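You operate a simulated robot arm through the tools that you are given. There is no shell and no other tool. Be economical: measure what you need, move in short steps, check, and stop when the job is done.

Carry out the task below with a simulated two-armed robot. There is one attempt and no reset: what you move stays moved.

JOB
Cap and crate both bottles on the white tray, and reset the board.
Fine: white caps tight, bottles in the teal crate, all four sliders of the booking board at due, nothing spilt.

The check looks at the end state, three seconds after you hand in, the way a careful person would. Anything else that was tipped, shoved, dropped, spilled or broken makes it a failure. Lids that push on must go on centred and level and be pressed home; caps that screw on are set level and turned clockwise until they are tight.

ROBOT AND FRAMES
Two 6-joint arms with two-finger parallel grippers on one trunk, on a base that drives. Base frame: it is fixed to the floor where the robot stands at the start and does not move with it; the origin is under the middle of the robot, x ahead of it, y to its left, z up. Lengths are in m, angles in degrees, forces in N, time in s.
The left shoulder is at the start at [0.06, 0.187, 1.332], the right one opposite. With the tool pointing down near the work surface each hand reaches from about 0.1 to 0.52 m from the robot's upright axis, wherever it stands, measured 20 degrees to its own side. Places, roughly: bottom slider of the booking board [0.7, 0.1, 1.2]; second slider of the booking board [0.7, 0.1, 1.3]; teal crate (30x8x5 cm) [0.6, 0.2, 0.8]; third slider of the booking board [0.7, 0.1, 1.3]; top slider of the booking board [0.7, 0.1, 1.4]. Payload 1.57 kg a hand.
Tool frame (each hand has its own): the origin (TCP) lies between the finger pads and is the grasp point; the fingertips stand 0.03 m ahead of it; z points along the fingers, y is the line along which they close. The gripper opens to 0.11 m. The fingers are 0.024 m wide and 0.012 m thick; the gripper's body (0.048 by 0.112 m) begins 0.078 m behind the TCP.
Orientation is that of the tool frame in the base frame, as a unit quaternion [w, x, y, z]. With the fingers straight down and closing along the base's y, the tool's x points along the base's -x, its y along +y and its z along -z.

CONTROLS
- The arms move only by the tool servo_tool. It takes "left_targets", "right_targets" or both (then of equal length, played together; a hand with none holds still); each is a list of rows, each a list of 7 numbers: the gripper command, from -1 (shut) to 1 (fully open), values between in proportion, then the shift along the base's x, y, z in m, then the turn, a rotation vector about the base's x, y, z in degrees. In form: [[fingers, dx, dy, dz, wx, wy, wz], ...]. A call has 1 to 20 rows; each row shifts and turns the commanded pose from where the row before left it. Each row takes 0.2 s and may step no farther than 0.05 m and 8.6 degrees from the row before; otherwise, or with a gripper value out of range, the whole call is refused. A pose out of reach is approached as far as the arm can. The call stops where the force on the tool passes 40 N (or 10 N more than at its start, if that is more) or the arm is blocked; 0.2 s more then pass. Each finger travels about 0.153 m/s and halts on what it meets, pressing with about 43 N; the grip force reading is that of the motor and also rises with nothing between the fingers. The clock runs only during rows and for 0.2 s after the last one: add rows that do not move to give the fingers time. It gives the time, the measured TCP pose, the force on the tool (base axes), the opening and the grip force at its end, in the units of the frame above (readings bear some noise), with the torque about the TCP (base axes, N m) and any sound that the robot's microphone picked up.
- Cameras (640 x 400 px; columns grow to the right, rows downward): "scene" is now at [0.016, 0.023, 1.8758]; the picture's right is [0.26, -0.97, 0.00], its down [-0.71, -0.19, -0.68] and it looks along [0.66, 0.18, -0.73] (base axes); focal length 262 px, centre (320, 200). "left" rides on the left gripper at [0.07, -0.016, -0.141] in its tool frame; the picture's right is [0.23, 0.97, 0.00], its down [-0.86, 0.20, -0.48] and it looks along [-0.47, 0.11, 0.88] (tool axes); focal length 222 px, centre (320, 200). "right" rides on the right gripper at [0.07, 0.016, -0.141] in its tool frame; the picture's right is [-0.23, 0.97, 0.00], its down [-0.86, -0.20, -0.48] and it looks along [-0.47, -0.11, 0.88] (tool axes); focal length 222 px, centre (320, 200). There is no depth. A picture from a camera that has moved, and an enlarged one, comes with that camera's place and axes in the base frame and with its lens.
- snapshot(camera): a new picture of that camera. It takes no simulated time.
- raise_lower(by): slides the trunk up (or, below 0, down) by that many m; the arms and the scene camera ride with it, the base frame stays. It gives what a move gives, with no picture.
- drive_base(legs): drives the robot by 1 to 6 legs, each [ahead, left, turn to the left] in m, m and degrees, along the robot's own axes; the way and the turn of a leg run together, so that a leg with both is an arc; at most 1.5 m and 180 degrees a leg. The arms and the cameras ride along, it lands a little off, and it stops where it bumps. It gives what a move gives.
- head_to(pan, tilt): turns the head with the scene camera to pan (to the left, within 86 degrees either way) and tilt (down, from -29 to 69), counted from straight ahead of the robot. It gives what a move gives.
- inspect(camera, box): a new picture of the part [left, top, right, bottom] of that camera's present view, enlarged. It takes no simulated time.
- hand_in(): hands the job in; it is judged then, once.

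Go step by step. Nothing tells you exact positions but the pictures and the camera data: compare them with the known pose of the tool, close in by small moves and look again before you grip or let go. The budget is 120 turns and 108 pictures, counting those below and the enlarged ones. Unless the task says otherwise, let go and move clear before handing in, and close with one line.

The tools are called after "Request:" by a JSON object that holds its "api" and its "payload". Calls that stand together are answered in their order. servo_tool: Moves the arms, as the interface text tells. Its arguments: {"type":"object","properties":{"left_targets":{"type":"array"},"right_targets":{"type":"array"}},"required":[]} The other tools are called the same way: raise_lower (by) slides the trunk up or down; drive_base (legs) drives the base; head_to (pan, tilt) turns the head that bears the scene camera; snapshot (camera) takes a picture; inspect (camera, box) takes an enlarged picture of a part of a camera's view; hand_in () hands the job in.

At the start:

```text
time: 0.0
left_eef_pos: [0.3717, 0.2857, 1.5417]
left_tool_rot: [0.0, 0.0, 1.0, 0.0]
left_contact_force: [0.0, -0.2, 0.1]
left_ft_torque: [0.01, -0.02, -0.02]
left_width: 0.1099
left_grasp_force: 0.1
right_eef_pos: [0.277, -0.052, 1.6112]
right_tool_rot: [0.001, 0.0, 1.0, 0.003]
right_contact_force: [-0.3, 0.7, -0.6]
right_ft_torque: [-0.02, 0.02, -0.04]
right_width: 0.1098
right_grasp_force: 0.1
trunk travel left (down, up): [-0.96, 0.03]
robot x, y, heading: [-0.0004, -0.0014, -0.1]
head pan, tilt: [15.2, 47.2]
```

scene: 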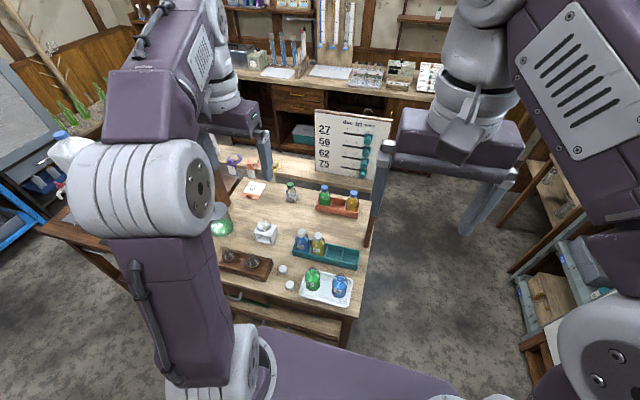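
right: 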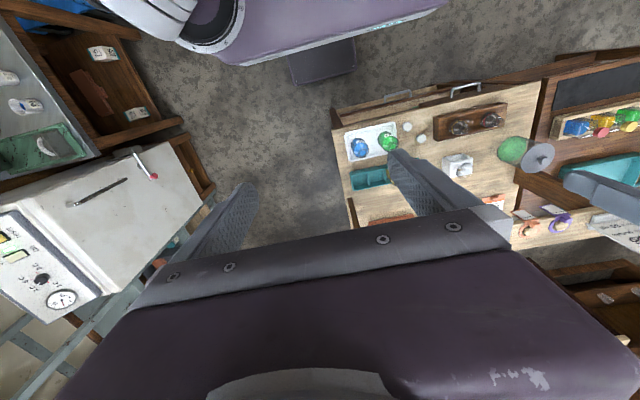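
left: 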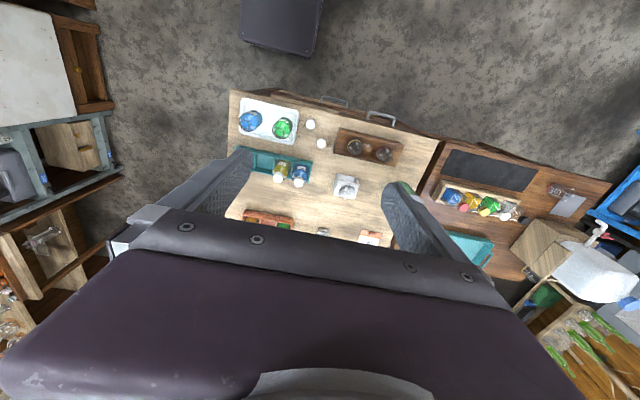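

I see a white tray with a green and a blue bottle, two white caps beside it, a teal crate holding two bottles, and the board behind. I'll enlarge the work area and board first.

Request:
{"api": "inspect", "payload": {"camera": "scene", "box": [200, 210, 380, 322]}}

Request:
{"api": "inspect", "payload": {"camera": "scene", "box": [300, 100, 400, 190]}}

Request:
{"api": "inspect", "payload": {"camera": "left", "box": [220, 80, 420, 205]}}

```text
3.56 times, centred on (290, 266) of scene
camera zoom: at [0.016, 0.023, 1.8758], right [0.26, -0.97, 0.0], down [-0.71, -0.19, -0.68], along [0.66, 0.18, -0.73], focal length 933 px, centre (427, -35)
```

zoom: 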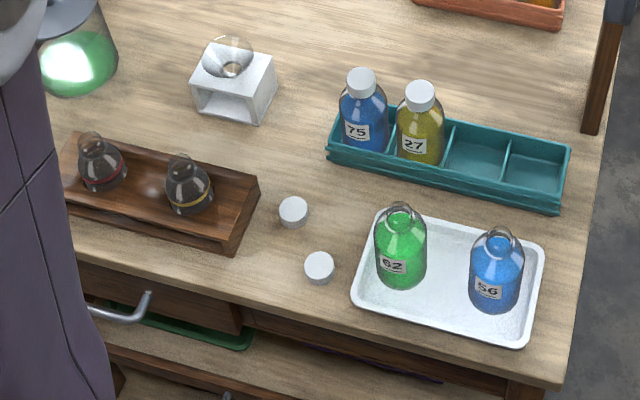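

```text
4.44 times, centred on (350, 145) of scene
camera zoom: at [0.016, 0.023, 1.8758], right [0.26, -0.97, 0.0], down [-0.71, -0.19, -0.68], along [0.66, 0.18, -0.73], focal length 1166 px, centre (187, 444)
```

zoom: 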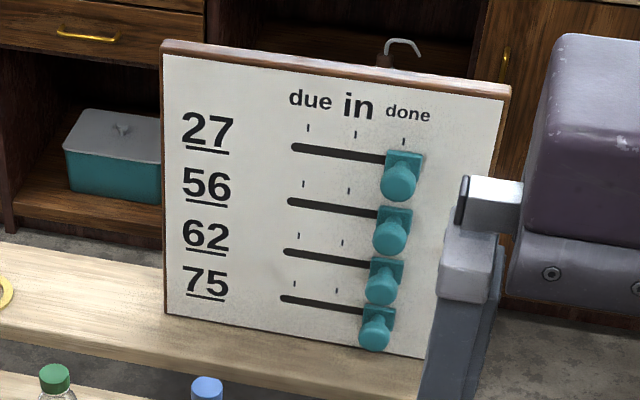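

```text
3.20 times, centred on (320, 142) of left
camera zoom: at [0.3012, 0.2693, 1.683], right [-0.23, 0.97, 0.0], down [0.86, 0.2, 0.48], along [0.47, 0.11, -0.88], focal length 711 px, centre (320, 384)
```

zoom: 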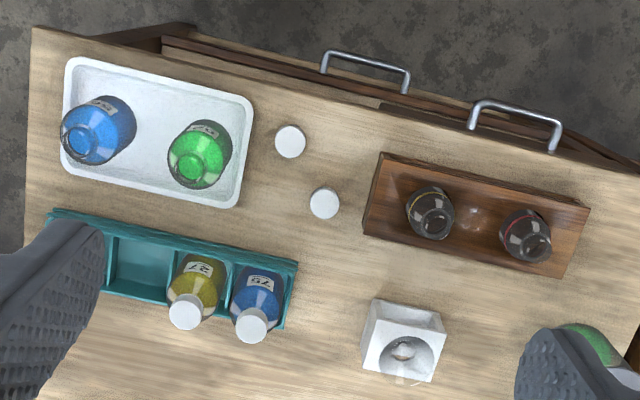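

Caps sit near [0.45, 0.27, 0.83]; the board's four knobs are at "done" (y≈0.06) and must go to "due" (y≈0.14). I look down to see how much room the base has to the table.

Request:
{"api": "head_to", "payload": {"pan": 0, "tilt": 69}}

Request:
{"api": "snapshot", "payload": {"camera": "scene"}}

```text
time: 0.8
left_eef_pos: [0.3713, 0.2855, 1.5433]
left_tool_rot: [0.0, 0.0, 1.0, 0.0]
left_contact_force: [-0.5, 0.3, -0.1]
left_ft_torque: [-0.01, 0.0, -0.02]
left_width: 0.1098
left_grasp_force: 0.1
right_eef_pos: [0.2767, -0.0525, 1.6115]
right_tool_rot: [0.001, 0.0, 1.0, 0.002]
right_contact_force: [-0.1, -0.2, -0.4]
right_ft_torque: [-0.01, -0.03, 0.0]
right_width: 0.1099
right_grasp_force: 0.2
trunk travel left (down, up): [-0.96, 0.03]
robot x, y, heading: [-0.0018, 0.001, -0.0]
head pan, tilt: [0.0, 68.8]
```

```text
101 pictures are left
camera scene: at [-0.0049, 0.0023, 1.85], right [0.0, -1.0, 0.0], down [-0.93, 0.0, -0.36], along [0.36, 0.0, -0.93], focal length 262 px, centre (320, 200)
```

scene: 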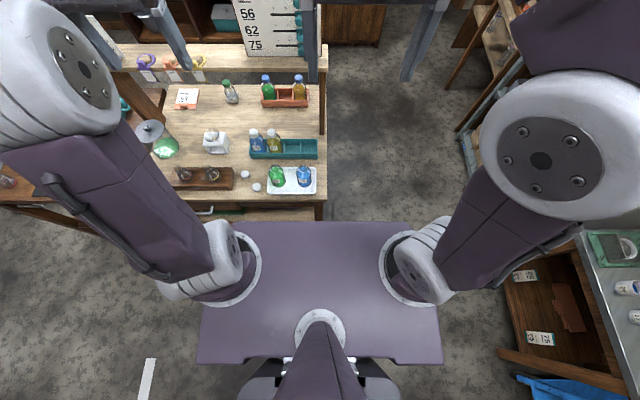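

The table's front edge is at x≈0.37 and its right edge at y≈-0.02; the base front is around x≈0.25. I shift slightly ahead and left, then lower the trunk to work over the tray.

Request:
{"api": "drive_base", "payload": {"legs": [[0.05, 0.09, 0]]}}

Request:
{"api": "raise_lower", "payload": {"by": -0.4}}

Request:
{"api": "snapshot", "payload": {"camera": "left"}}

Request:
{"api": "snapshot", "payload": {"camera": "scene"}}

```text
time: 2.0
left_eef_pos: [0.416, 0.3676, 1.5458]
left_tool_rot: [0.001, 0.001, 1.0, 0.004]
left_contact_force: [-0.9, -0.3, 0.0]
left_ft_torque: [0.08, -0.03, 0.02]
left_width: 0.11
left_grasp_force: 0.0
right_eef_pos: [0.3202, 0.0291, 1.6127]
right_tool_rot: [0.004, 0.001, 1.0, 0.005]
right_contact_force: [0.1, 0.2, 0.1]
right_ft_torque: [0.1, -0.03, -0.02]
right_width: 0.11
right_grasp_force: 0.0
trunk travel left (down, up): [-0.96, 0.03]
robot x, y, heading: [0.0508, 0.0945, -0.1]
head pan, tilt: [0.0, 68.8]
```

```text
time: 5.8
left_eef_pos: [0.4214, 0.3773, 1.1429]
left_tool_rot: [0.0, 0.0, 1.0, -0.001]
left_contact_force: [0.2, 0.8, 0.4]
left_ft_torque: [0.01, -0.05, 0.01]
left_width: 0.1101
left_grasp_force: 0.1
right_eef_pos: [0.3263, 0.0395, 1.2116]
right_tool_rot: [0.003, 0.0, 1.0, 0.002]
right_contact_force: [-0.4, -0.3, -0.2]
right_ft_torque: [0.04, 0.0, -0.02]
right_width: 0.1097
right_grasp_force: 0.1
trunk travel left (down, up): [-0.56, 0.43]
robot x, y, heading: [0.0472, 0.0921, 0.2]
head pan, tilt: [0.0, 68.8]
```

```text
100 pictures are left
camera left: at [0.3504, 0.3608, 1.2832], right [-0.23, 0.97, 0.0], down [0.85, 0.2, 0.48], along [0.47, 0.11, -0.88], focal length 222 px, centre (320, 200)
```

left: 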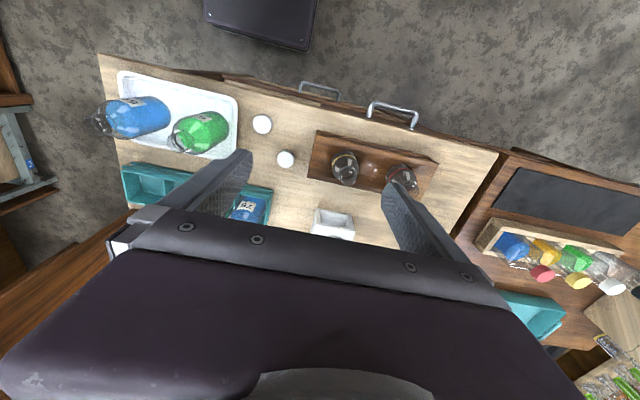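

```text
99 pictures are left
camera scene: at [0.0446, 0.0937, 1.45], right [0.0, -1.0, 0.0], down [-0.93, 0.0, -0.36], along [0.36, 0.0, -0.93], focal length 262 px, centre (320, 200)
```

scene: 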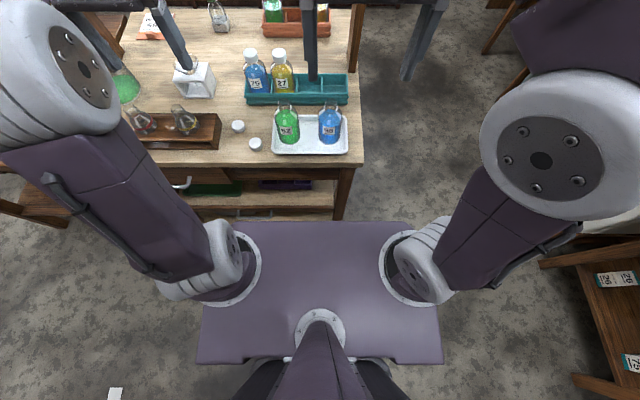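

Now I enlarge the tray/caps region for precise coordinates and to see the bottle necks.

Request:
{"api": "inspect", "payload": {"camera": "scene", "box": [220, 40, 370, 165]}}

Request:
{"api": "inspect", "payload": {"camera": "left", "box": [90, 50, 330, 220]}}

```text
3.20 times, centred on (295, 102) of scene
camera zoom: at [0.0446, 0.0937, 1.45], right [0.0, -1.0, 0.0], down [-0.93, 0.0, -0.36], along [0.36, 0.0, -0.93], focal length 840 px, centre (400, 512)
```

zoom: 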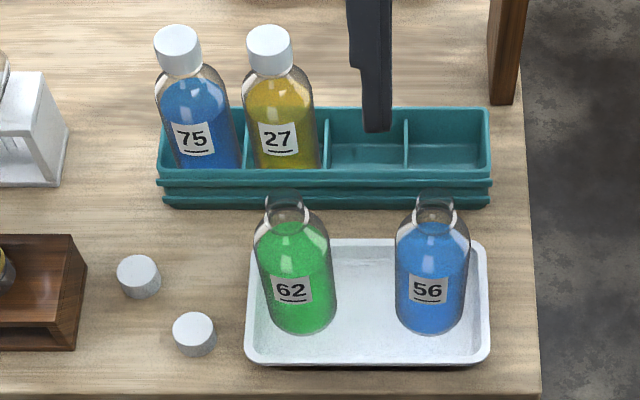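

```text
2.35 times, centred on (210, 135) of left
camera zoom: at [0.3504, 0.3608, 1.2832], right [-0.23, 0.97, 0.0], down [0.85, 0.2, 0.48], along [0.47, 0.11, -0.88], focal length 523 px, centre (579, 353)
```

zoom: 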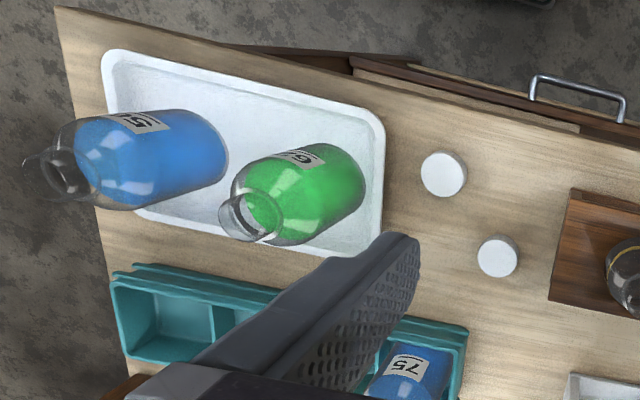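

Caps are Ø≈3.6 cm at about A [0.451, 0.271] and B [0.510, 0.324]; bottle necks are at about [0.484, 0.175, 0.954] (62) and [0.48, 0.069, 0.954] (56). I move the left hand above cap A with the jaws turned 90°.

Request:
{"api": "servo_tool", "payload": {"left_targets": [[0.1, 0.0027, -0.0095, -0.0127, 0, 0, 8.2], [0.1, 0.0027, -0.0095, -0.0127, 0, 0, 8.2], [0.1, 0.0027, -0.0095, -0.0127, 0, 0, 8.2], [0.1, 0.0027, -0.0095, -0.0127, 0, 0, 8.2], [0.1, 0.0027, -0.0095, -0.0127, 0, 0, 8.2], [0.1, 0.0027, -0.0095, -0.0127, 0, 0, 8.2], [0.1, 0.0027, -0.0095, -0.0127, 0, 0, 8.2], [0.1, 0.0027, -0.0095, -0.0127, 0, 0, 8.2], [0.1, 0.0027, -0.0095, -0.0127, 0, 0, 8.2], [0.1, 0.0027, -0.0095, -0.0127, 0, 0, 8.2], [0.1, 0.0027, -0.0095, -0.0127, 0, 0, 8.0], [0.1, 0, 0, 0, 0, 0, 0]]}}

Request:
{"api": "snapshot", "payload": {"camera": "left"}}

Request:
{"api": "snapshot", "payload": {"camera": "scene"}}

```text
time: 8.4
left_eef_pos: [0.4499, 0.2727, 1.0015]
left_tool_rot: [0.0, 0.708, -0.706, 0.0]
left_contact_force: [0.2, 0.0, -0.1]
left_ft_torque: [0.02, 0.01, -0.02]
left_width: 0.0605
left_grasp_force: 0.1
right_eef_pos: [0.3258, 0.0413, 1.2121]
right_tool_rot: [0.003, 0.0, 1.0, 0.001]
right_contact_force: [-0.3, -0.8, -0.3]
right_ft_torque: [-0.03, -0.02, -0.03]
right_width: 0.1101
right_grasp_force: 0.0
trunk travel left (down, up): [-0.56, 0.43]
robot x, y, heading: [0.0514, 0.0902, -0.3]
head pan, tilt: [0.0, 68.8]
```

```text
96 pictures are left
camera left: at [0.4666, 0.2025, 1.1433], right [-0.97, -0.23, 0.0], down [-0.2, 0.85, 0.48], along [-0.11, 0.47, -0.88], focal length 222 px, centre (320, 200)
```

left: 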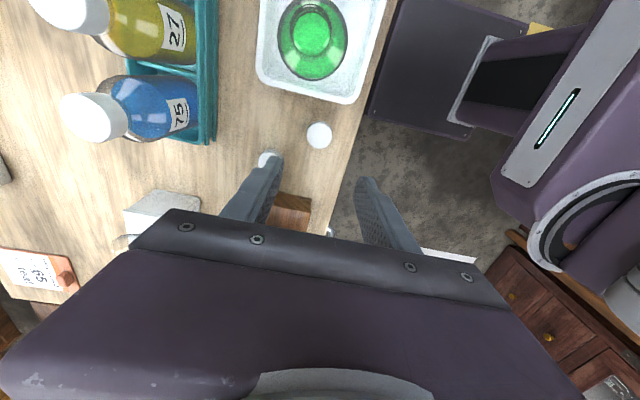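

```text
95 pictures are left
camera scene: at [0.0445, 0.0939, 1.4499], right [0.0, -1.0, 0.0], down [-0.93, 0.0, -0.36], along [0.36, 0.0, -0.93], focal length 262 px, centre (320, 200)
```

scene: 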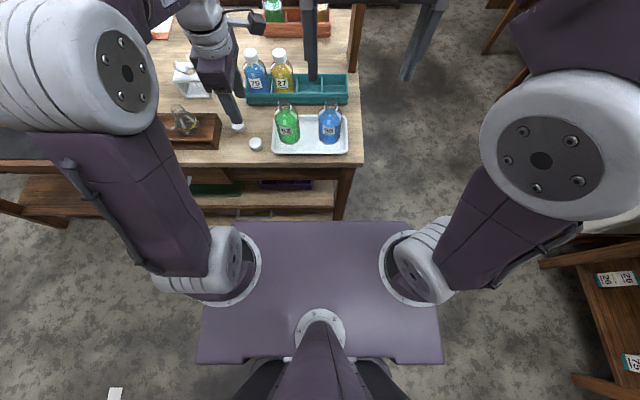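

Cap A is nearly under the tool. I descend in two stages, checking before gripping.

Request:
{"api": "servo_tool", "payload": {"left_targets": [[0.1, 0.001, -0.001, -0.03, 0, 0, 0], [0.1, 0.001, -0.001, -0.03, 0, 0, 0], [0.1, 0, 0, -0.03, 0, 0, 0], [0.1, 0, 0, -0.03, 0, 0, 0], [0.1, 0, 0, -0.005, 0, 0, 0], [0.1, 0, 0, 0, 0, 0, 0]]}}

Request:
{"api": "snapshot", "payload": {"camera": "left"}}

Request:
{"api": "inspect", "payload": {"camera": "scene", "box": [200, 80, 320, 160]}}

```text
time: 9.8
left_eef_pos: [0.4526, 0.2713, 0.8768]
left_tool_rot: [0.0, 0.707, -0.707, 0.0]
left_contact_force: [1.0, 1.3, -0.4]
left_ft_torque: [0.01, 0.03, 0.01]
left_width: 0.0604
left_grasp_force: 0.1
right_eef_pos: [0.3266, 0.0395, 1.2105]
right_tool_rot: [0.001, -0.001, 1.0, 0.002]
right_contact_force: [0.7, 0.0, -0.4]
right_ft_torque: [0.01, 0.03, -0.02]
right_width: 0.1099
right_grasp_force: 0.0
trunk travel left (down, up): [-0.56, 0.43]
robot x, y, heading: [0.0508, 0.0969, 0.1]
head pan, tilt: [0.0, 68.8]
```

```text
94 pictures are left
camera left: at [0.468, 0.2015, 1.0174], right [-0.97, -0.23, 0.0], down [-0.2, 0.85, 0.48], along [-0.11, 0.47, -0.88], focal length 222 px, centre (320, 200)
```

left: 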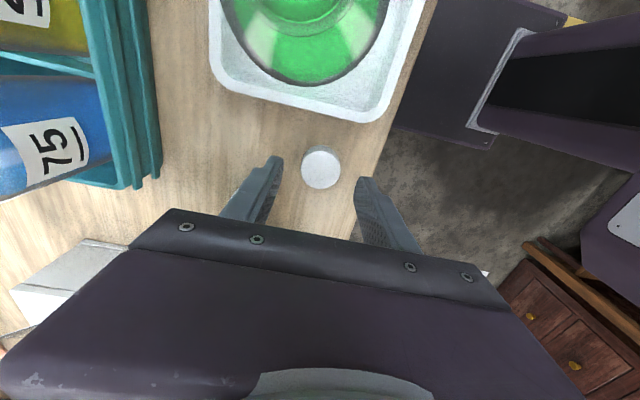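

```text
5.00 times, centred on (260, 120) of scene
camera zoom: at [0.0449, 0.0937, 1.4499], right [0.0, -1.0, 0.0], down [-0.93, 0.0, -0.36], along [0.36, 0.0, -0.93], focal length 1312 px, centre (620, 600)
```

zoom: 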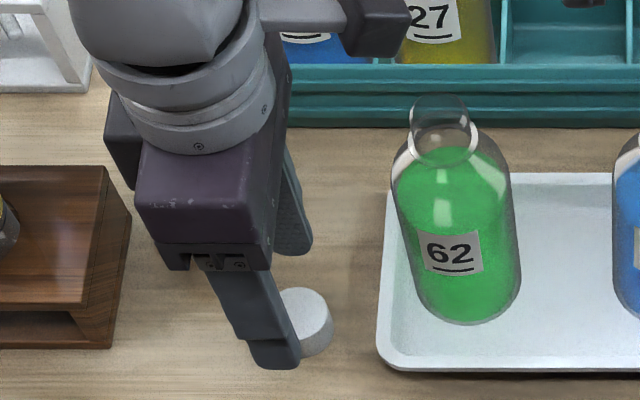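

Cap is centred in x; I nudge 3 mm in y, go down to near table contact and close.

Request:
{"api": "servo_tool", "payload": {"left_targets": [[0.1, 0, -0.003, -0.008, 0, 0, 0], [0.1, 0, 0, -0.006, 0, 0, 0], [0.1, 0, 0, -0.005, 0, 0, 0], [0.1, 0, 0, -0.003, 0, 0, 0], [0.1, 0, 0, 0, 0, 0, 0]]}}

Request:
{"api": "inspect", "payload": {"camera": "left", "box": [220, 110, 420, 235]}}

```text
time: 11.1
left_eef_pos: [0.4511, 0.2684, 0.8551]
left_tool_rot: [-0.001, 0.708, -0.707, 0.0]
left_contact_force: [0.3, -0.6, -0.2]
left_ft_torque: [-0.04, 0.03, 0.02]
left_width: 0.0603
left_grasp_force: 0.0
right_eef_pos: [0.3256, 0.0403, 1.2117]
right_tool_rot: [0.002, 0.0, 1.0, 0.001]
right_contact_force: [-0.6, -0.1, 0.1]
right_ft_torque: [0.07, 0.01, 0.02]
right_width: 0.1099
right_grasp_force: 0.1
trunk travel left (down, up): [-0.56, 0.43]
robot x, y, heading: [0.0456, 0.0921, -0.1]
head pan, tilt: [0.0, 68.8]
```

```text
3.20 times, centred on (320, 172) of left
camera zoom: at [0.468, 0.1982, 0.9961], right [-0.97, -0.23, 0.0], down [-0.2, 0.85, 0.48], along [-0.11, 0.47, -0.88], focal length 711 px, centre (320, 288)
```

zoom: 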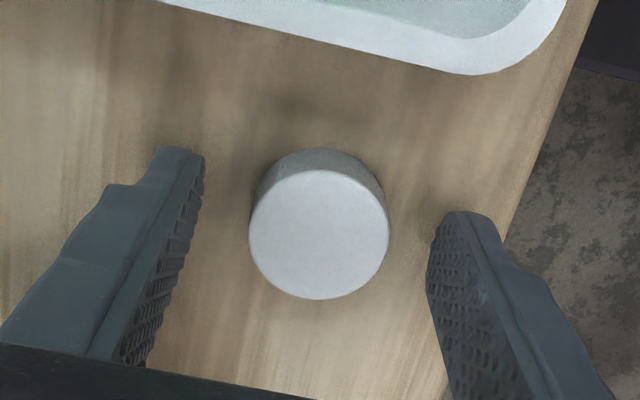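

The cap is centred between the pads. I close and lift.

Request:
{"api": "servo_tool", "payload": {"left_targets": [[-1, 0, 0, -0.002, 0, 0, 0], [-1, 0, 0, 0, 0, 0, 0], [-1, 0, 0, 0, 0, 0, 0], [-1, 0, 0, 0.02, 0, 0, 0], [-1, 0, 0, 0.04, 0, 0, 0], [-1, 0, 0, 0.04, 0, 0, 0], [-1, 0, 0, 0.04, 0, 0, 0], [-1, 0, 0, 0, 0, 0, 0]]}}

Request:
{"api": "inspect", "payload": {"camera": "left", "box": [220, 110, 420, 235]}}

Request:
{"api": "snapshot", "payload": {"camera": "right"}}

```text
time: 12.8
left_eef_pos: [0.4509, 0.2657, 0.996]
left_tool_rot: [0.0, 0.707, -0.707, 0.0]
left_contact_force: [0.0, 0.1, -1.2]
left_ft_torque: [0.01, 0.0, -0.05]
left_width: 0.0324
left_grasp_force: 40.9
right_eef_pos: [0.3267, 0.0394, 1.2104]
right_tool_rot: [0.001, -0.001, 1.0, 0.002]
right_contact_force: [-0.1, 0.3, 0.1]
right_ft_torque: [-0.03, 0.02, 0.03]
right_width: 0.1102
right_grasp_force: 0.0
trunk travel left (down, up): [-0.56, 0.43]
robot x, y, heading: [0.0499, 0.0898, 0.2]
head pan, tilt: [0.0, 68.8]
```

```text
3.20 times, centred on (320, 172) of left
camera zoom: at [0.4664, 0.1961, 1.1368], right [-0.97, -0.23, 0.0], down [-0.2, 0.85, 0.48], along [-0.11, 0.47, -0.88], focal length 711 px, centre (320, 288)
```

zoom: 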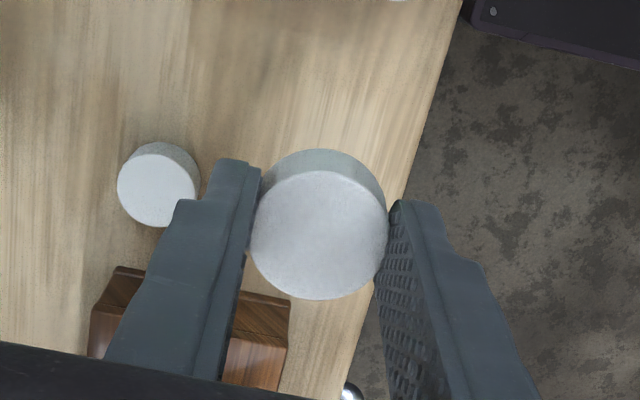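

```text
90 pictures are left
camera right: at [0.2566, 0.056, 1.3525], right [0.23, 0.97, 0.0], down [0.85, -0.2, 0.48], along [0.47, -0.11, -0.88], focal length 222 px, centre (320, 200)
```

right: 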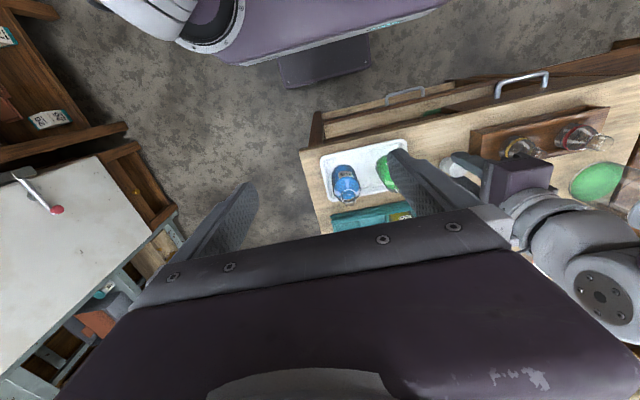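

Cap A is held. Next the right hand tilts forward to hold bottle 62 from the front while I screw; first I reorient it at height and raise the left hand a bit.

Request:
{"api": "servo_tool", "payload": {"left_targets": [[-1, 0, 0, 0.01, 0, 0, 0], [-1, 0, 0, 0.01, 0, 0, 0], [-1, 0, 0, 0.01, 0, 0, 0], [-1, 0, 0, 0.01, 0, 0, 0], [-1, 0, 0, 0.01, 0, 0, 0], [-1, 0, 0, 0.01, 0, 0, 0], [-1, 0, 0, 0.01, 0, 0, 0], [-1, 0, 0, 0.01, 0, 0, 0], [-1, 0, 0, 0, 0, 0, 0], [-1, 0, 0, 0, 0, 0, 0], [-1, 0, 0, 0, 0, 0, 0], [-1, 0, 0, 0, 0, 0, 0]], "right_targets": [[1, 0, 0.005, -0.014, 0, -7.5, 0], [1, 0, 0.005, -0.014, 0, -7.5, 0], [1, 0, 0.005, -0.014, 0, -7.5, 0], [1, 0, 0.005, -0.014, 0, -7.5, 0], [1, 0, 0.005, -0.014, 0, -7.5, 0], [1, 0, 0.005, -0.014, 0, -7.5, 0], [1, 0, 0.005, -0.014, 0, -7.5, 0], [1, 0, 0.005, -0.014, 0, -7.5, 0], [1, 0, 0.005, -0.014, 0, 0, 7], [1, 0, 0.005, -0.014, 0, 0, 7], [1, 0, 0.005, -0.014, 0, 0, 6], [1, 0, 0, 0, 0, 0, 0]]}}

Request:
{"api": "snapshot", "payload": {"camera": "scene"}}

Request:
{"api": "snapshot", "payload": {"camera": "right"}}

```text
time: 15.4
left_eef_pos: [0.4519, 0.2678, 1.0719]
left_tool_rot: [0.0, -0.707, 0.707, 0.0]
left_contact_force: [-0.5, -0.3, 1.0]
left_ft_torque: [-0.03, -0.01, -0.02]
left_width: 0.0327
left_grasp_force: 40.1
right_eef_pos: [0.3388, 0.1348, 1.0605]
right_tool_rot: [0.492, -0.152, 0.853, 0.088]
right_contact_force: [0.4, 0.9, 0.2]
right_ft_torque: [-0.04, 0.0, 0.0]
right_width: 0.1099
right_grasp_force: 0.0
right hand out of reach, approached as far as the arm can: row 4, 5, 6, 10, 11
trunk travel left (down, up): [-0.56, 0.43]
robot x, y, heading: [0.046, 0.0896, 0.2]
head pan, tilt: [0.0, 68.8]
```

```text
89 pictures are left
camera scene: at [0.0446, 0.0935, 1.4499], right [0.0, -1.0, 0.0], down [-0.93, 0.0, -0.36], along [0.36, 0.0, -0.93], focal length 262 px, centre (320, 200)
```

scene: 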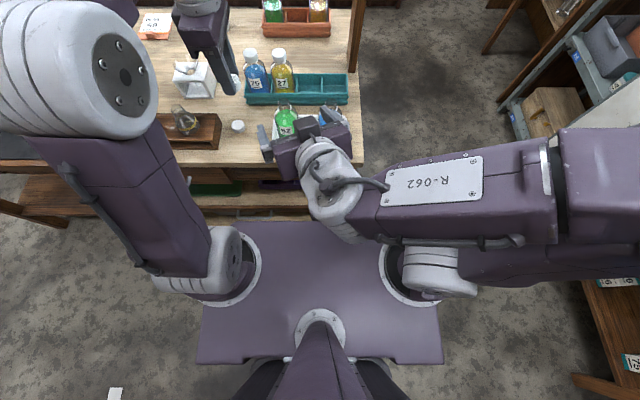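

```text
88 pictures are left
camera right: at [0.1872, 0.0956, 1.0709], right [-0.23, 0.95, 0.2], down [0.08, -0.18, 0.98], along [0.97, 0.24, -0.03], focal length 222 px, centre (320, 200)
```

right: 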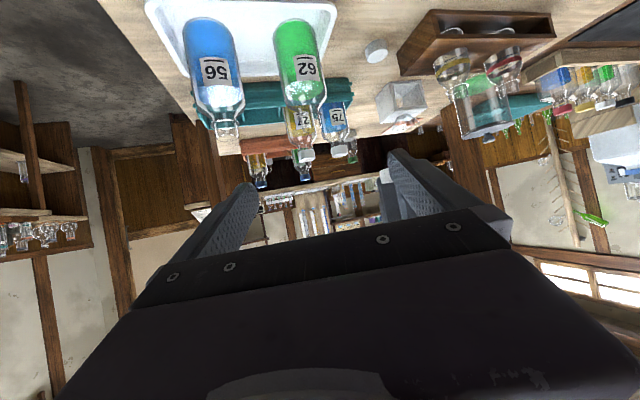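

Right hand is tilted as wanted (axis ≈[0.81, 0.30, −0.50]). I move it toward the pre-grasp and see how the commanded pose tracks.

Request:
{"api": "servo_tool", "payload": {"right_targets": [[1, 0.01, 0.002, -0.03, 0, 0, 0], [1, 0.01, 0.002, -0.03, 0, 0, 0], [1, 0.01, 0.002, -0.03, 0, 0, 0], [1, 0, 0, 0, 0, 0, 0]]}}

```text
time: 16.4
left_eef_pos: [0.4522, 0.2663, 1.073]
left_tool_rot: [0.0, 0.707, -0.707, -0.001]
left_contact_force: [0.9, 0.0, -0.5]
left_ft_torque: [0.01, 0.0, 0.01]
left_width: 0.0327
left_grasp_force: 40.5
right_eef_pos: [0.3807, 0.1691, 0.9889]
right_tool_rot: [0.493, -0.152, 0.852, 0.088]
right_contact_force: [-0.3, -0.9, 0.0]
right_ft_torque: [0.0, -0.01, 0.0]
right_width: 0.1103
right_grasp_force: 0.0
right hand out of reach, approached as far as the arm can: row 1, 2, 3
trunk travel left (down, up): [-0.56, 0.43]
robot x, y, heading: [0.0507, 0.0885, -0.3]
head pan, tilt: [0.0, 68.8]
```

The right hand is too close to its own shoulder here. I raise the trunk a little and shift the base to the right so that both arms have room.

Request:
{"api": "raise_lower", "payload": {"by": 0.06}}

Request:
{"api": "drive_base", "payload": {"legs": [[0, -0.12, 0]]}}

Request:
{"api": "servo_tool", "payload": {"right_targets": [[1, 0, 0, 0, 0, 0, 0], [1, 0, 0, 0, 0, 0, 0]]}}

Request:
{"api": "snapshot", "payload": {"camera": "scene"}}

```text
time: 17.4
left_eef_pos: [0.4524, 0.2671, 1.1325]
left_tool_rot: [0.001, -0.707, 0.707, 0.0]
left_contact_force: [-0.4, -0.5, -0.5]
left_ft_torque: [0.02, 0.01, 0.03]
left_width: 0.0327
left_grasp_force: 40.5
right_eef_pos: [0.382, 0.1689, 1.0493]
right_tool_rot: [0.493, -0.151, 0.852, 0.087]
right_contact_force: [0.1, 0.8, 0.0]
right_ft_torque: [0.01, -0.03, 0.05]
right_width: 0.1099
right_grasp_force: 0.1
trunk travel left (down, up): [-0.62, 0.37]
robot x, y, heading: [0.0501, 0.0905, 0.0]
head pan, tilt: [0.0, 68.8]
```

```text
time: 18.7
left_eef_pos: [0.4526, 0.1437, 1.1327]
left_tool_rot: [0.0, -0.706, 0.708, 0.0]
left_contact_force: [-0.5, 0.1, -0.4]
left_ft_torque: [0.0, 0.03, -0.01]
left_width: 0.0325
left_grasp_force: 41.3
right_eef_pos: [0.3826, 0.0469, 1.0486]
right_tool_rot: [0.493, -0.151, 0.852, 0.087]
right_contact_force: [-0.1, -0.3, -0.6]
right_ft_torque: [0.01, -0.02, -0.02]
right_width: 0.1099
right_grasp_force: 0.0
trunk travel left (down, up): [-0.62, 0.37]
robot x, y, heading: [0.0493, -0.0293, -0.1]
head pan, tilt: [0.0, 68.8]
```

```text
time: 19.3
left_eef_pos: [0.4548, 0.1436, 1.1325]
left_tool_rot: [0.001, -0.706, 0.708, 0.001]
left_contact_force: [-0.1, 0.1, 0.6]
left_ft_torque: [0.01, -0.02, 0.03]
left_width: 0.0326
left_grasp_force: 41.3
right_eef_pos: [0.3806, 0.0456, 1.0488]
right_tool_rot: [0.493, -0.15, 0.852, 0.087]
right_contact_force: [0.3, 0.0, 0.3]
right_ft_torque: [0.01, 0.03, 0.01]
right_width: 0.1102
right_grasp_force: 0.2
trunk travel left (down, up): [-0.62, 0.37]
robot x, y, heading: [0.0464, -0.0318, -0.3]
head pan, tilt: [0.0, 68.8]
```

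```text
87 pictures are left
camera scene: at [0.0446, -0.0299, 1.5099], right [0.0, -1.0, 0.0], down [-0.93, 0.0, -0.36], along [0.36, 0.0, -0.93], focal length 262 px, centre (320, 200)
```

scene: 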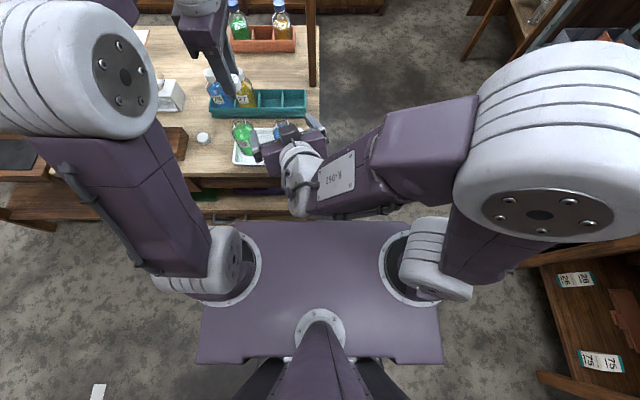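

More room now. I move the left hand aside and bring the right hand to the pre-grasp in front of bottle 62.

Request:
{"api": "servo_tool", "payload": {"left_targets": [[-1, 0, 0.025, 0, 0, 0, 0], [-1, 0, 0.025, 0, 0, 0, 0], [-1, 0, 0.025, 0, 0, 0, 0], [-1, 0, 0.025, 0, 0, 0, 0], [-1, 0, 0, 0, 0, 0, 0], [-1, 0, 0, 0, 0, 0, 0]], "right_targets": [[1, 0, 0.02, 0, 0, 0, 0], [1, 0, 0.02, 0, 0, 0, 0], [1, 0, 0.02, 0, 0, 0, 0], [1, 0, 0.02, -0.015, 0, 0, 0], [1, 0, 0.02, -0.02, 0, 0, 0], [1, 0, 0, 0, 0, 0, 0]]}}

```text
time: 20.7
left_eef_pos: [0.4524, 0.2435, 1.1317]
left_tool_rot: [0.002, -0.706, 0.708, 0.001]
left_contact_force: [-0.2, 1.0, 0.2]
left_ft_torque: [0.03, -0.03, 0.02]
left_width: 0.0327
left_grasp_force: 40.6
right_eef_pos: [0.381, 0.1443, 1.0132]
right_tool_rot: [0.493, -0.151, 0.853, 0.087]
right_contact_force: [0.1, -0.6, -0.6]
right_ft_torque: [0.02, 0.01, -0.01]
right_width: 0.11
right_grasp_force: 0.0
trunk travel left (down, up): [-0.62, 0.37]
robot x, y, heading: [0.049, -0.0303, -0.3]
head pan, tilt: [0.0, 68.8]
```

Tracking well. Down to the pre-grasp height, then look.

Request:
{"api": "servo_tool", "payload": {"right_targets": [[1, 0.003, 0, -0.027, 0, 0, 0], [1, 0.003, 0, -0.027, 0, 0, 0], [1, 0.003, 0, -0.026, 0, 0, 0], [1, 0, 0, 0, 0, 0, 0]]}}

Request:
{"api": "snapshot", "payload": {"camera": "right"}}

Request:
{"api": "inspect", "payload": {"camera": "scene", "box": [180, 70, 340, 190]}}

```text
time: 21.7
left_eef_pos: [0.4517, 0.2434, 1.1306]
left_tool_rot: [-0.001, -0.706, 0.708, -0.001]
left_contact_force: [0.4, -0.1, -0.5]
left_ft_torque: [-0.02, 0.02, -0.01]
left_width: 0.0324
left_grasp_force: 41.5
right_eef_pos: [0.3897, 0.1446, 0.9352]
right_tool_rot: [0.492, -0.151, 0.853, 0.087]
right_contact_force: [0.2, 0.2, 0.6]
right_ft_torque: [0.03, 0.02, 0.01]
right_width: 0.1101
right_grasp_force: 0.0
trunk travel left (down, up): [-0.62, 0.37]
robot x, y, heading: [0.0506, -0.0274, 0.3]
head pan, tilt: [0.0, 68.8]
```

```text
86 pictures are left
camera right: at [0.2365, 0.1066, 0.9447], right [-0.23, 0.95, 0.2], down [0.08, -0.18, 0.98], along [0.97, 0.24, -0.03], focal length 222 px, centre (320, 200)
```

right: 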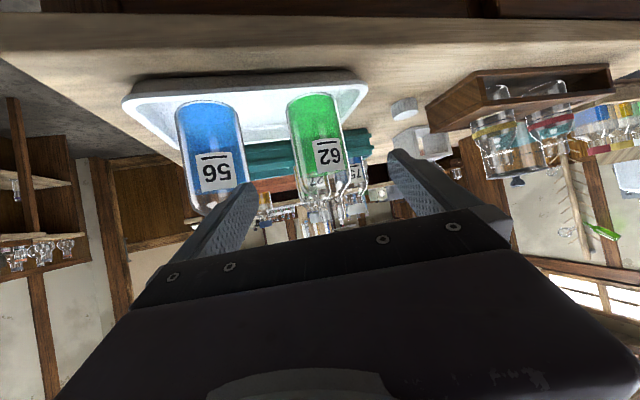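

```text
3.33 times, centred on (260, 130) of scene
camera zoom: at [0.0444, -0.0294, 1.5099], right [0.0, -1.0, 0.0], down [-0.93, 0.0, -0.36], along [0.36, 0.0, -0.93], focal length 875 px, centre (520, 433)
```

zoom: 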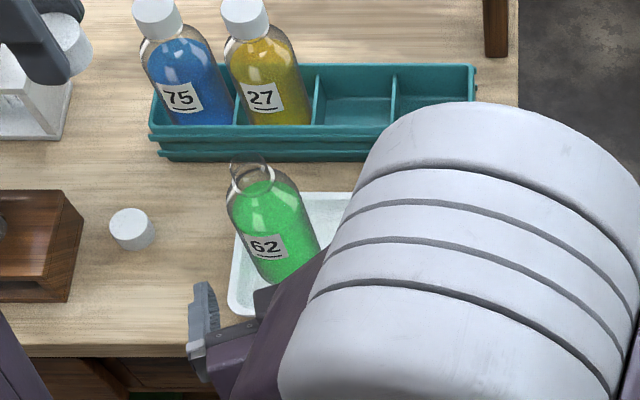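

Bottle 62 lies on the tool's axis line. I narrow the jaws to about 9 cm and advance along the axis.

Request:
{"api": "servo_tool", "payload": {"right_targets": [[0.64, 0, 0, 0, 0, 0, 0], [0.64, 0.0225, 0.008, -0.0135, 0, 0, 0], [0.64, 0.0225, 0.008, -0.0135, 0, 0, 0], [0.64, 0.0225, 0.008, -0.0135, 0, 0, 0], [0.64, 0, 0, 0, 0, 0, 0]]}}

Request:
{"api": "snapshot", "payload": {"camera": "right"}}

Request:
{"api": "snapshot", "payload": {"camera": "left"}}

```text
time: 22.9
left_eef_pos: [0.4535, 0.2451, 1.1316]
left_tool_rot: [0.0, -0.707, 0.707, -0.001]
left_contact_force: [-1.0, -0.2, -0.9]
left_ft_torque: [0.0, -0.04, -0.01]
left_width: 0.0325
left_grasp_force: 40.9
right_eef_pos: [0.4581, 0.1684, 0.8962]
right_tool_rot: [0.493, -0.15, 0.852, 0.087]
right_contact_force: [-0.7, -1.4, -0.1]
right_ft_torque: [-0.01, 0.02, -0.01]
right_width: 0.0902
right_grasp_force: 0.0
trunk travel left (down, up): [-0.62, 0.37]
robot x, y, heading: [0.0489, -0.0297, -0.3]
head pan, tilt: [0.0, 68.8]
```

```text
84 pictures are left
camera right: at [0.3058, 0.1305, 0.9058], right [-0.23, 0.95, 0.2], down [0.08, -0.18, 0.98], along [0.97, 0.24, -0.03], focal length 222 px, centre (320, 200)
```

right: 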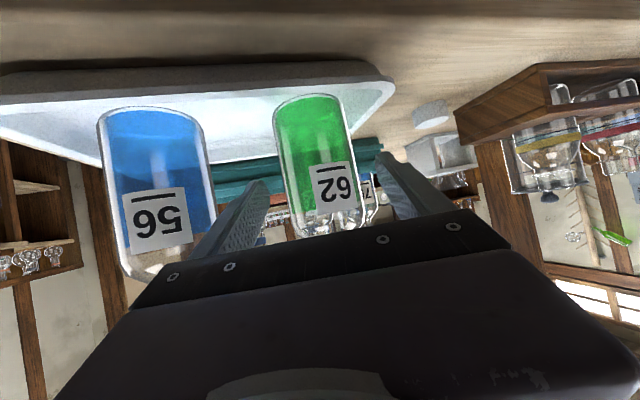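

```text
83 pictures are left
camera left: at [0.4684, 0.1744, 1.2725], right [-0.97, -0.23, 0.0], down [-0.2, 0.86, 0.48], along [-0.11, 0.47, -0.88], focal length 222 px, centre (320, 200)
```

left: 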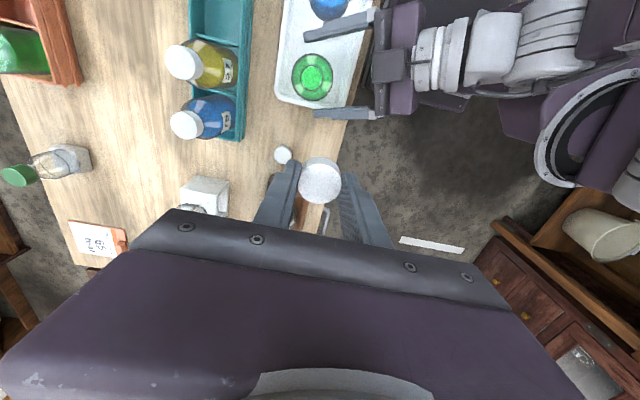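

Both views show bottle 62 between the fingers. I advance 2 cm more and close gently-positioned jaws around it.

Request:
{"api": "servo_tool", "payload": {"right_targets": [[0.64, 0.016, 0.0065, -0.012, 0, 0, 0], [0.64, 0, 0, 0, 0, 0, 0], [0.2, 0, 0, 0, 0, 0, 0], [0.2, 0, 0, 0, 0, 0, 0]]}}

Request:
{"api": "snapshot", "payload": {"camera": "left"}}

```text
time: 23.9
left_eef_pos: [0.4538, 0.2447, 1.1321]
left_tool_rot: [-0.001, -0.707, 0.707, -0.001]
left_contact_force: [0.5, -0.3, -0.2]
left_ft_torque: [0.03, -0.02, 0.04]
left_width: 0.0328
left_grasp_force: 41.2
right_eef_pos: [0.474, 0.1745, 0.8818]
right_tool_rot: [0.493, -0.15, 0.853, 0.086]
right_contact_force: [-0.1, 0.2, 0.9]
right_ft_torque: [-0.01, 0.0, 0.0]
right_width: 0.0661
right_grasp_force: 0.1
trunk travel left (down, up): [-0.62, 0.37]
robot x, y, heading: [0.0487, -0.0319, -0.1]
head pan, tilt: [0.0, 68.8]
```

```text
82 pictures are left
camera left: at [0.4689, 0.1746, 1.2723], right [-0.97, -0.23, 0.0], down [-0.2, 0.86, 0.48], along [-0.11, 0.47, -0.88], focal length 222 px, centre (320, 200)
```

left: 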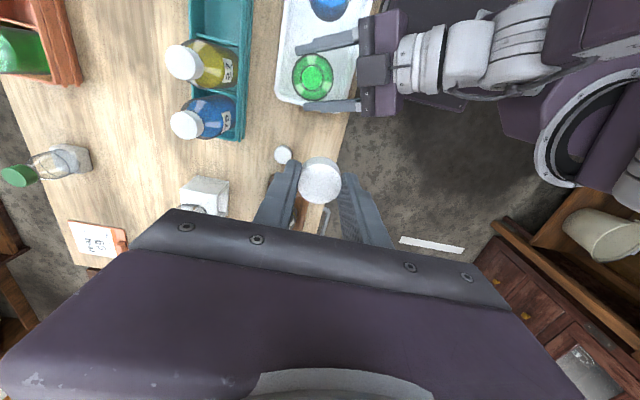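

Bottle is slightly toward the left finger; I shift 3 mm and close.

Request:
{"api": "servo_tool", "payload": {"right_targets": [[0.2, -0.001, 0.003, 0, 0, 0, 0], [0.1, 0, 0, 0, 0, 0, 0], [-0.2, 0, 0, 0, 0, 0, 0], [-1, 0, 0, 0, 0, 0, 0], [-1, 0, 0, 0, 0, 0, 0]]}}

Request:
{"api": "inspect", "payload": {"camera": "left", "box": [240, 20, 400, 120]}}

Request:
{"api": "snapshot", "payload": {"camera": "right"}}

```text
time: 25.1
left_eef_pos: [0.4527, 0.2451, 1.1319]
left_tool_rot: [0.0, -0.707, 0.707, 0.001]
left_contact_force: [0.6, 0.3, -0.7]
left_ft_torque: [0.01, 0.0, 0.01]
left_width: 0.0328
left_grasp_force: 41.0
right_eef_pos: [0.4741, 0.1784, 0.882]
right_tool_rot: [0.492, -0.151, 0.853, 0.088]
right_contact_force: [-2.2, 1.7, 0.6]
right_ft_torque: [0.09, 0.06, 0.0]
right_width: 0.0587
right_grasp_force: 43.1
trunk travel left (down, up): [-0.62, 0.37]
robot x, y, heading: [0.0523, -0.0323, -0.3]
head pan, tilt: [0.0, 68.8]
```

```text
4.00 times, centred on (320, 70) of left
camera zoom: at [0.4687, 0.1746, 1.2724], right [-0.97, -0.23, 0.0], down [-0.2, 0.86, 0.48], along [-0.11, 0.47, -0.88], focal length 888 px, centre (320, 720)
```

zoom: 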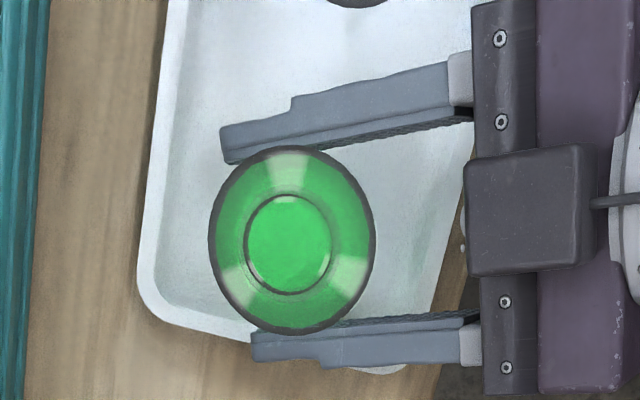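

```text
80 pictures are left
camera right: at [0.3203, 0.1401, 0.8918], right [-0.23, 0.95, 0.2], down [0.08, -0.18, 0.98], along [0.97, 0.24, -0.03], focal length 222 px, centre (320, 200)
```

right: 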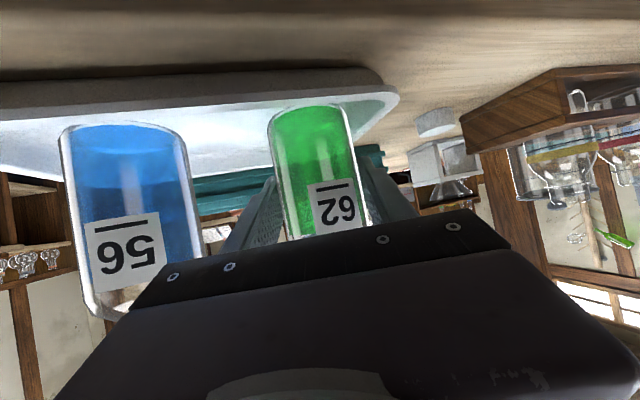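

Bottle 62 is firmly held upright; its neck is at about [0.477, 0.179]. I bring the cap over it, staying ~4 cm above.

Request:
{"api": "servo_tool", "payload": {"left_targets": [[-1, 0.006, -0.0165, -0.01, 0, 0, 0], [-1, 0.006, -0.0165, -0.01, 0, 0, 0], [-1, 0.006, -0.0165, -0.02, 0, 0, 0], [-1, 0.0063, -0.0165, -0.03, 0, 0, 0], [-1, 0, 0, -0.03, 0, 0, 0], [-1, 0, 0, 0, 0, 0, 0]]}}

Request:
{"api": "snapshot", "payload": {"camera": "left"}}

Request:
{"api": "snapshot", "payload": {"camera": "scene"}}

Request:
{"api": "snapshot", "payload": {"camera": "right"}}

```text
time: 26.5
left_eef_pos: [0.4766, 0.1756, 1.0331]
left_tool_rot: [0.0, -0.707, 0.707, 0.0]
left_contact_force: [0.5, 0.0, -0.1]
left_ft_torque: [-0.01, -0.01, -0.02]
left_width: 0.0327
left_grasp_force: 40.6
right_eef_pos: [0.4736, 0.1774, 0.8823]
right_tool_rot: [0.493, -0.15, 0.852, 0.087]
right_contact_force: [-0.4, 1.2, 0.4]
right_ft_torque: [0.1, -0.01, 0.01]
right_width: 0.0585
right_grasp_force: 43.1
trunk travel left (down, up): [-0.62, 0.37]
robot x, y, heading: [0.0492, -0.0376, -0.3]
head pan, tilt: [0.0, 68.8]
```

```text
79 pictures are left
camera left: at [0.4931, 0.1061, 1.1733], right [-0.97, -0.23, 0.0], down [-0.2, 0.86, 0.48], along [-0.11, 0.47, -0.88], focal length 222 px, centre (320, 200)
```

left: 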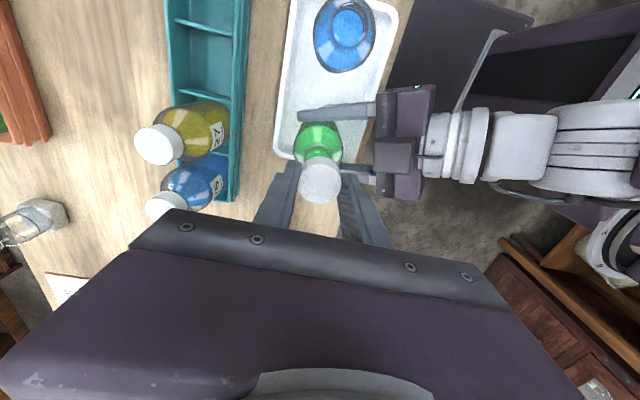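

```text
78 pictures are left
camera scene: at [0.0446, -0.0293, 1.5099], right [0.0, -1.0, 0.0], down [-0.93, 0.0, -0.36], along [0.36, 0.0, -0.93], focal length 262 px, centre (320, 200)
```

scene: 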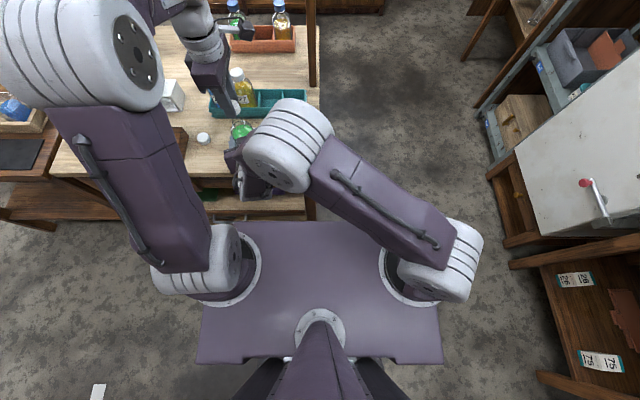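

```text
77 pictures are left
camera right: at [0.3204, 0.14, 0.8918], right [-0.23, 0.95, 0.2], down [0.08, -0.18, 0.98], along [0.97, 0.24, -0.03], focal length 222 px, centre (320, 200)
```

right: 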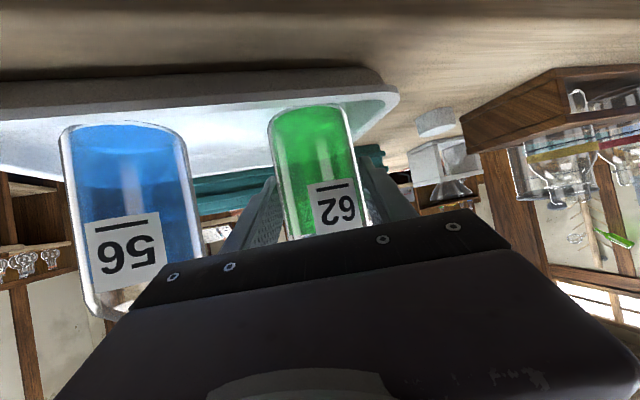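

Enlarging to judge the cap against the neck.

Request:
{"api": "inspect", "payload": {"camera": "left", "box": [260, 105, 380, 215]}}

Request:
{"api": "inspect", "payload": {"camera": "scene", "box": [200, 80, 280, 150]}}

```text
3.64 times, centred on (320, 160) of left
camera zoom: at [0.4931, 0.1061, 1.1733], right [-0.97, -0.23, 0.0], down [-0.2, 0.86, 0.48], along [-0.11, 0.47, -0.88], focal length 808 px, centre (320, 346)
```

zoom: 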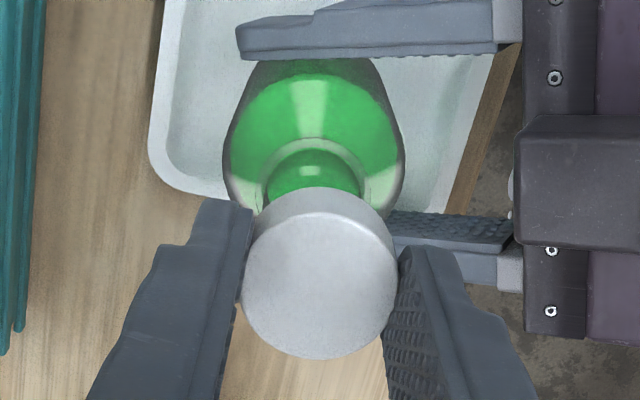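

```text
5.71 times, centred on (240, 115) of scene
camera zoom: at [0.0446, -0.0293, 1.5099], right [0.0, -1.0, 0.0], down [-0.93, 0.0, -0.36], along [0.36, 0.0, -0.93], focal length 1500 px, centre (777, 686)
```

zoom: 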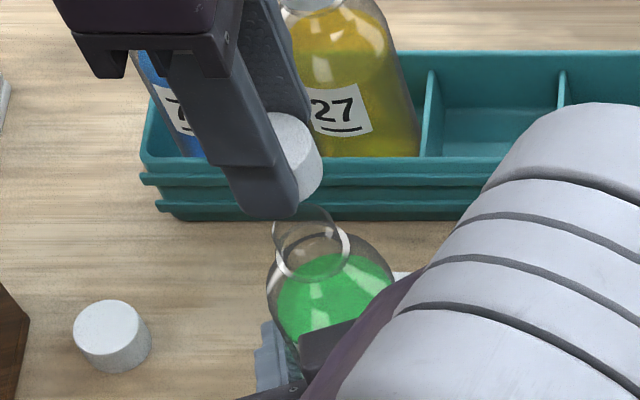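

Cap appears ~4 mm short in y relative to the neck. I correct, lower to just above the rim and look again.

Request:
{"api": "servo_tool", "payload": {"left_targets": [[-1, 0.001, 0.0045, -0.01, 0, 0, 0], [-1, 0, 0, -0.015, 0, 0, 0], [-1, 0, 0, -0.01, 0, 0, 0], [-1, 0, 0, 0, 0, 0, 0]]}}

Request:
{"api": "inspect", "payload": {"camera": "left", "box": [260, 105, 380, 215]}}

Request:
{"api": "inspect", "payload": {"camera": "scene", "box": [210, 90, 274, 146]}}

```text
time: 27.5
left_eef_pos: [0.4784, 0.1816, 0.9971]
left_tool_rot: [0.0, -0.706, 0.708, 0.0]
left_contact_force: [0.3, -1.1, 0.1]
left_ft_torque: [-0.06, 0.02, -0.03]
left_width: 0.0323
left_grasp_force: 41.0
right_eef_pos: [0.4744, 0.1773, 0.8816]
right_tool_rot: [0.494, -0.15, 0.852, 0.086]
right_contact_force: [-0.1, 1.2, 0.6]
right_ft_torque: [-0.15, -0.08, -0.02]
right_width: 0.0584
right_grasp_force: 43.3
trunk travel left (down, up): [-0.62, 0.37]
robot x, y, heading: [0.0514, -0.0327, 0.0]
head pan, tilt: [0.0, 68.8]
```

```text
3.64 times, centred on (320, 160) of left
camera zoom: at [0.4947, 0.1121, 1.1382], right [-0.97, -0.23, 0.0], down [-0.2, 0.86, 0.48], along [-0.11, 0.47, -0.88], focal length 808 px, centre (320, 346)
```

zoom: 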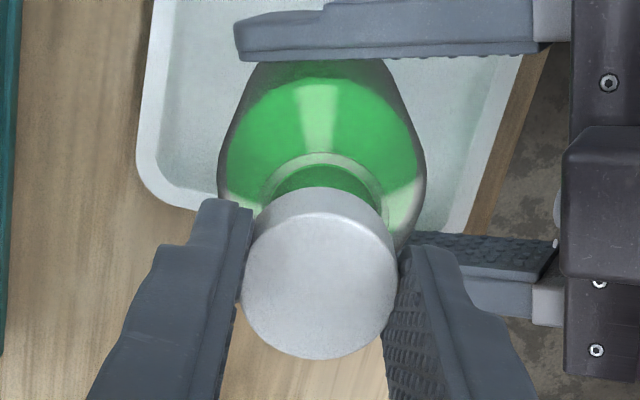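

```text
7.14 times, centred on (242, 118) of scene
camera zoom: at [0.0446, -0.0293, 1.5099], right [0.0, -1.0, 0.0], down [-0.93, 0.0, -0.36], along [0.36, 0.0, -0.93], focal length 1875 px, centre (877, 786)
```

zoom: 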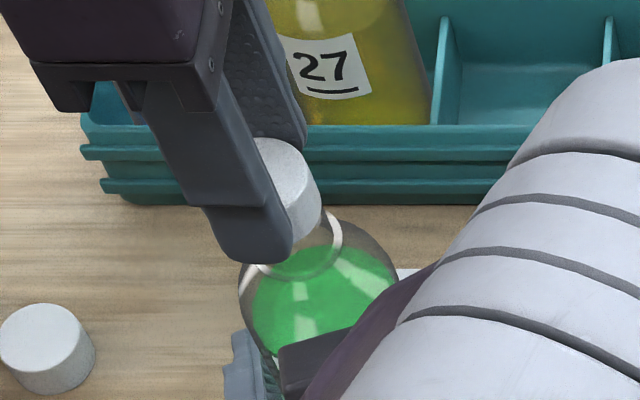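

Alignment looks good in both views. I lower in small steps until contact is felt.

Request:
{"api": "servo_tool", "payload": {"left_targets": [[-1, 0, -0.001, -0.003, 0, 0, 0], [-1, 0, 0, -0.003, 0, 0, 0], [-1, 0, 0, -0.003, 0, 0, 0], [-1, 0, 0, 0, 0, 0, 0]]}}

Request:
{"api": "inspect", "payload": {"camera": "left", "box": [260, 105, 380, 215]}}

```text
time: 28.5
left_eef_pos: [0.4782, 0.1807, 0.9887]
left_tool_rot: [-0.001, -0.706, 0.708, -0.001]
left_contact_force: [2.2, -5.0, 1.4]
left_ft_torque: [-0.19, -0.09, 0.01]
left_width: 0.0326
left_grasp_force: 40.8
right_eef_pos: [0.4728, 0.1783, 0.8825]
right_tool_rot: [0.493, -0.15, 0.853, 0.087]
right_contact_force: [-3.2, 3.6, 1.9]
right_ft_torque: [-0.46, -0.22, 0.02]
right_width: 0.0586
right_grasp_force: 42.8
trunk travel left (down, up): [-0.62, 0.37]
robot x, y, heading: [0.0496, -0.0302, -0.0]
head pan, tilt: [0.0, 68.8]
```

```text
3.64 times, centred on (320, 160) of left
camera zoom: at [0.4939, 0.1101, 1.1289], right [-0.97, -0.23, 0.0], down [-0.2, 0.86, 0.48], along [-0.11, 0.47, -0.88], focal length 808 px, centre (320, 346)
```

zoom: 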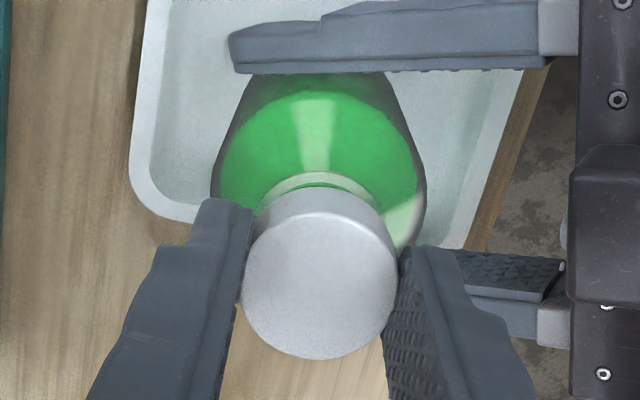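

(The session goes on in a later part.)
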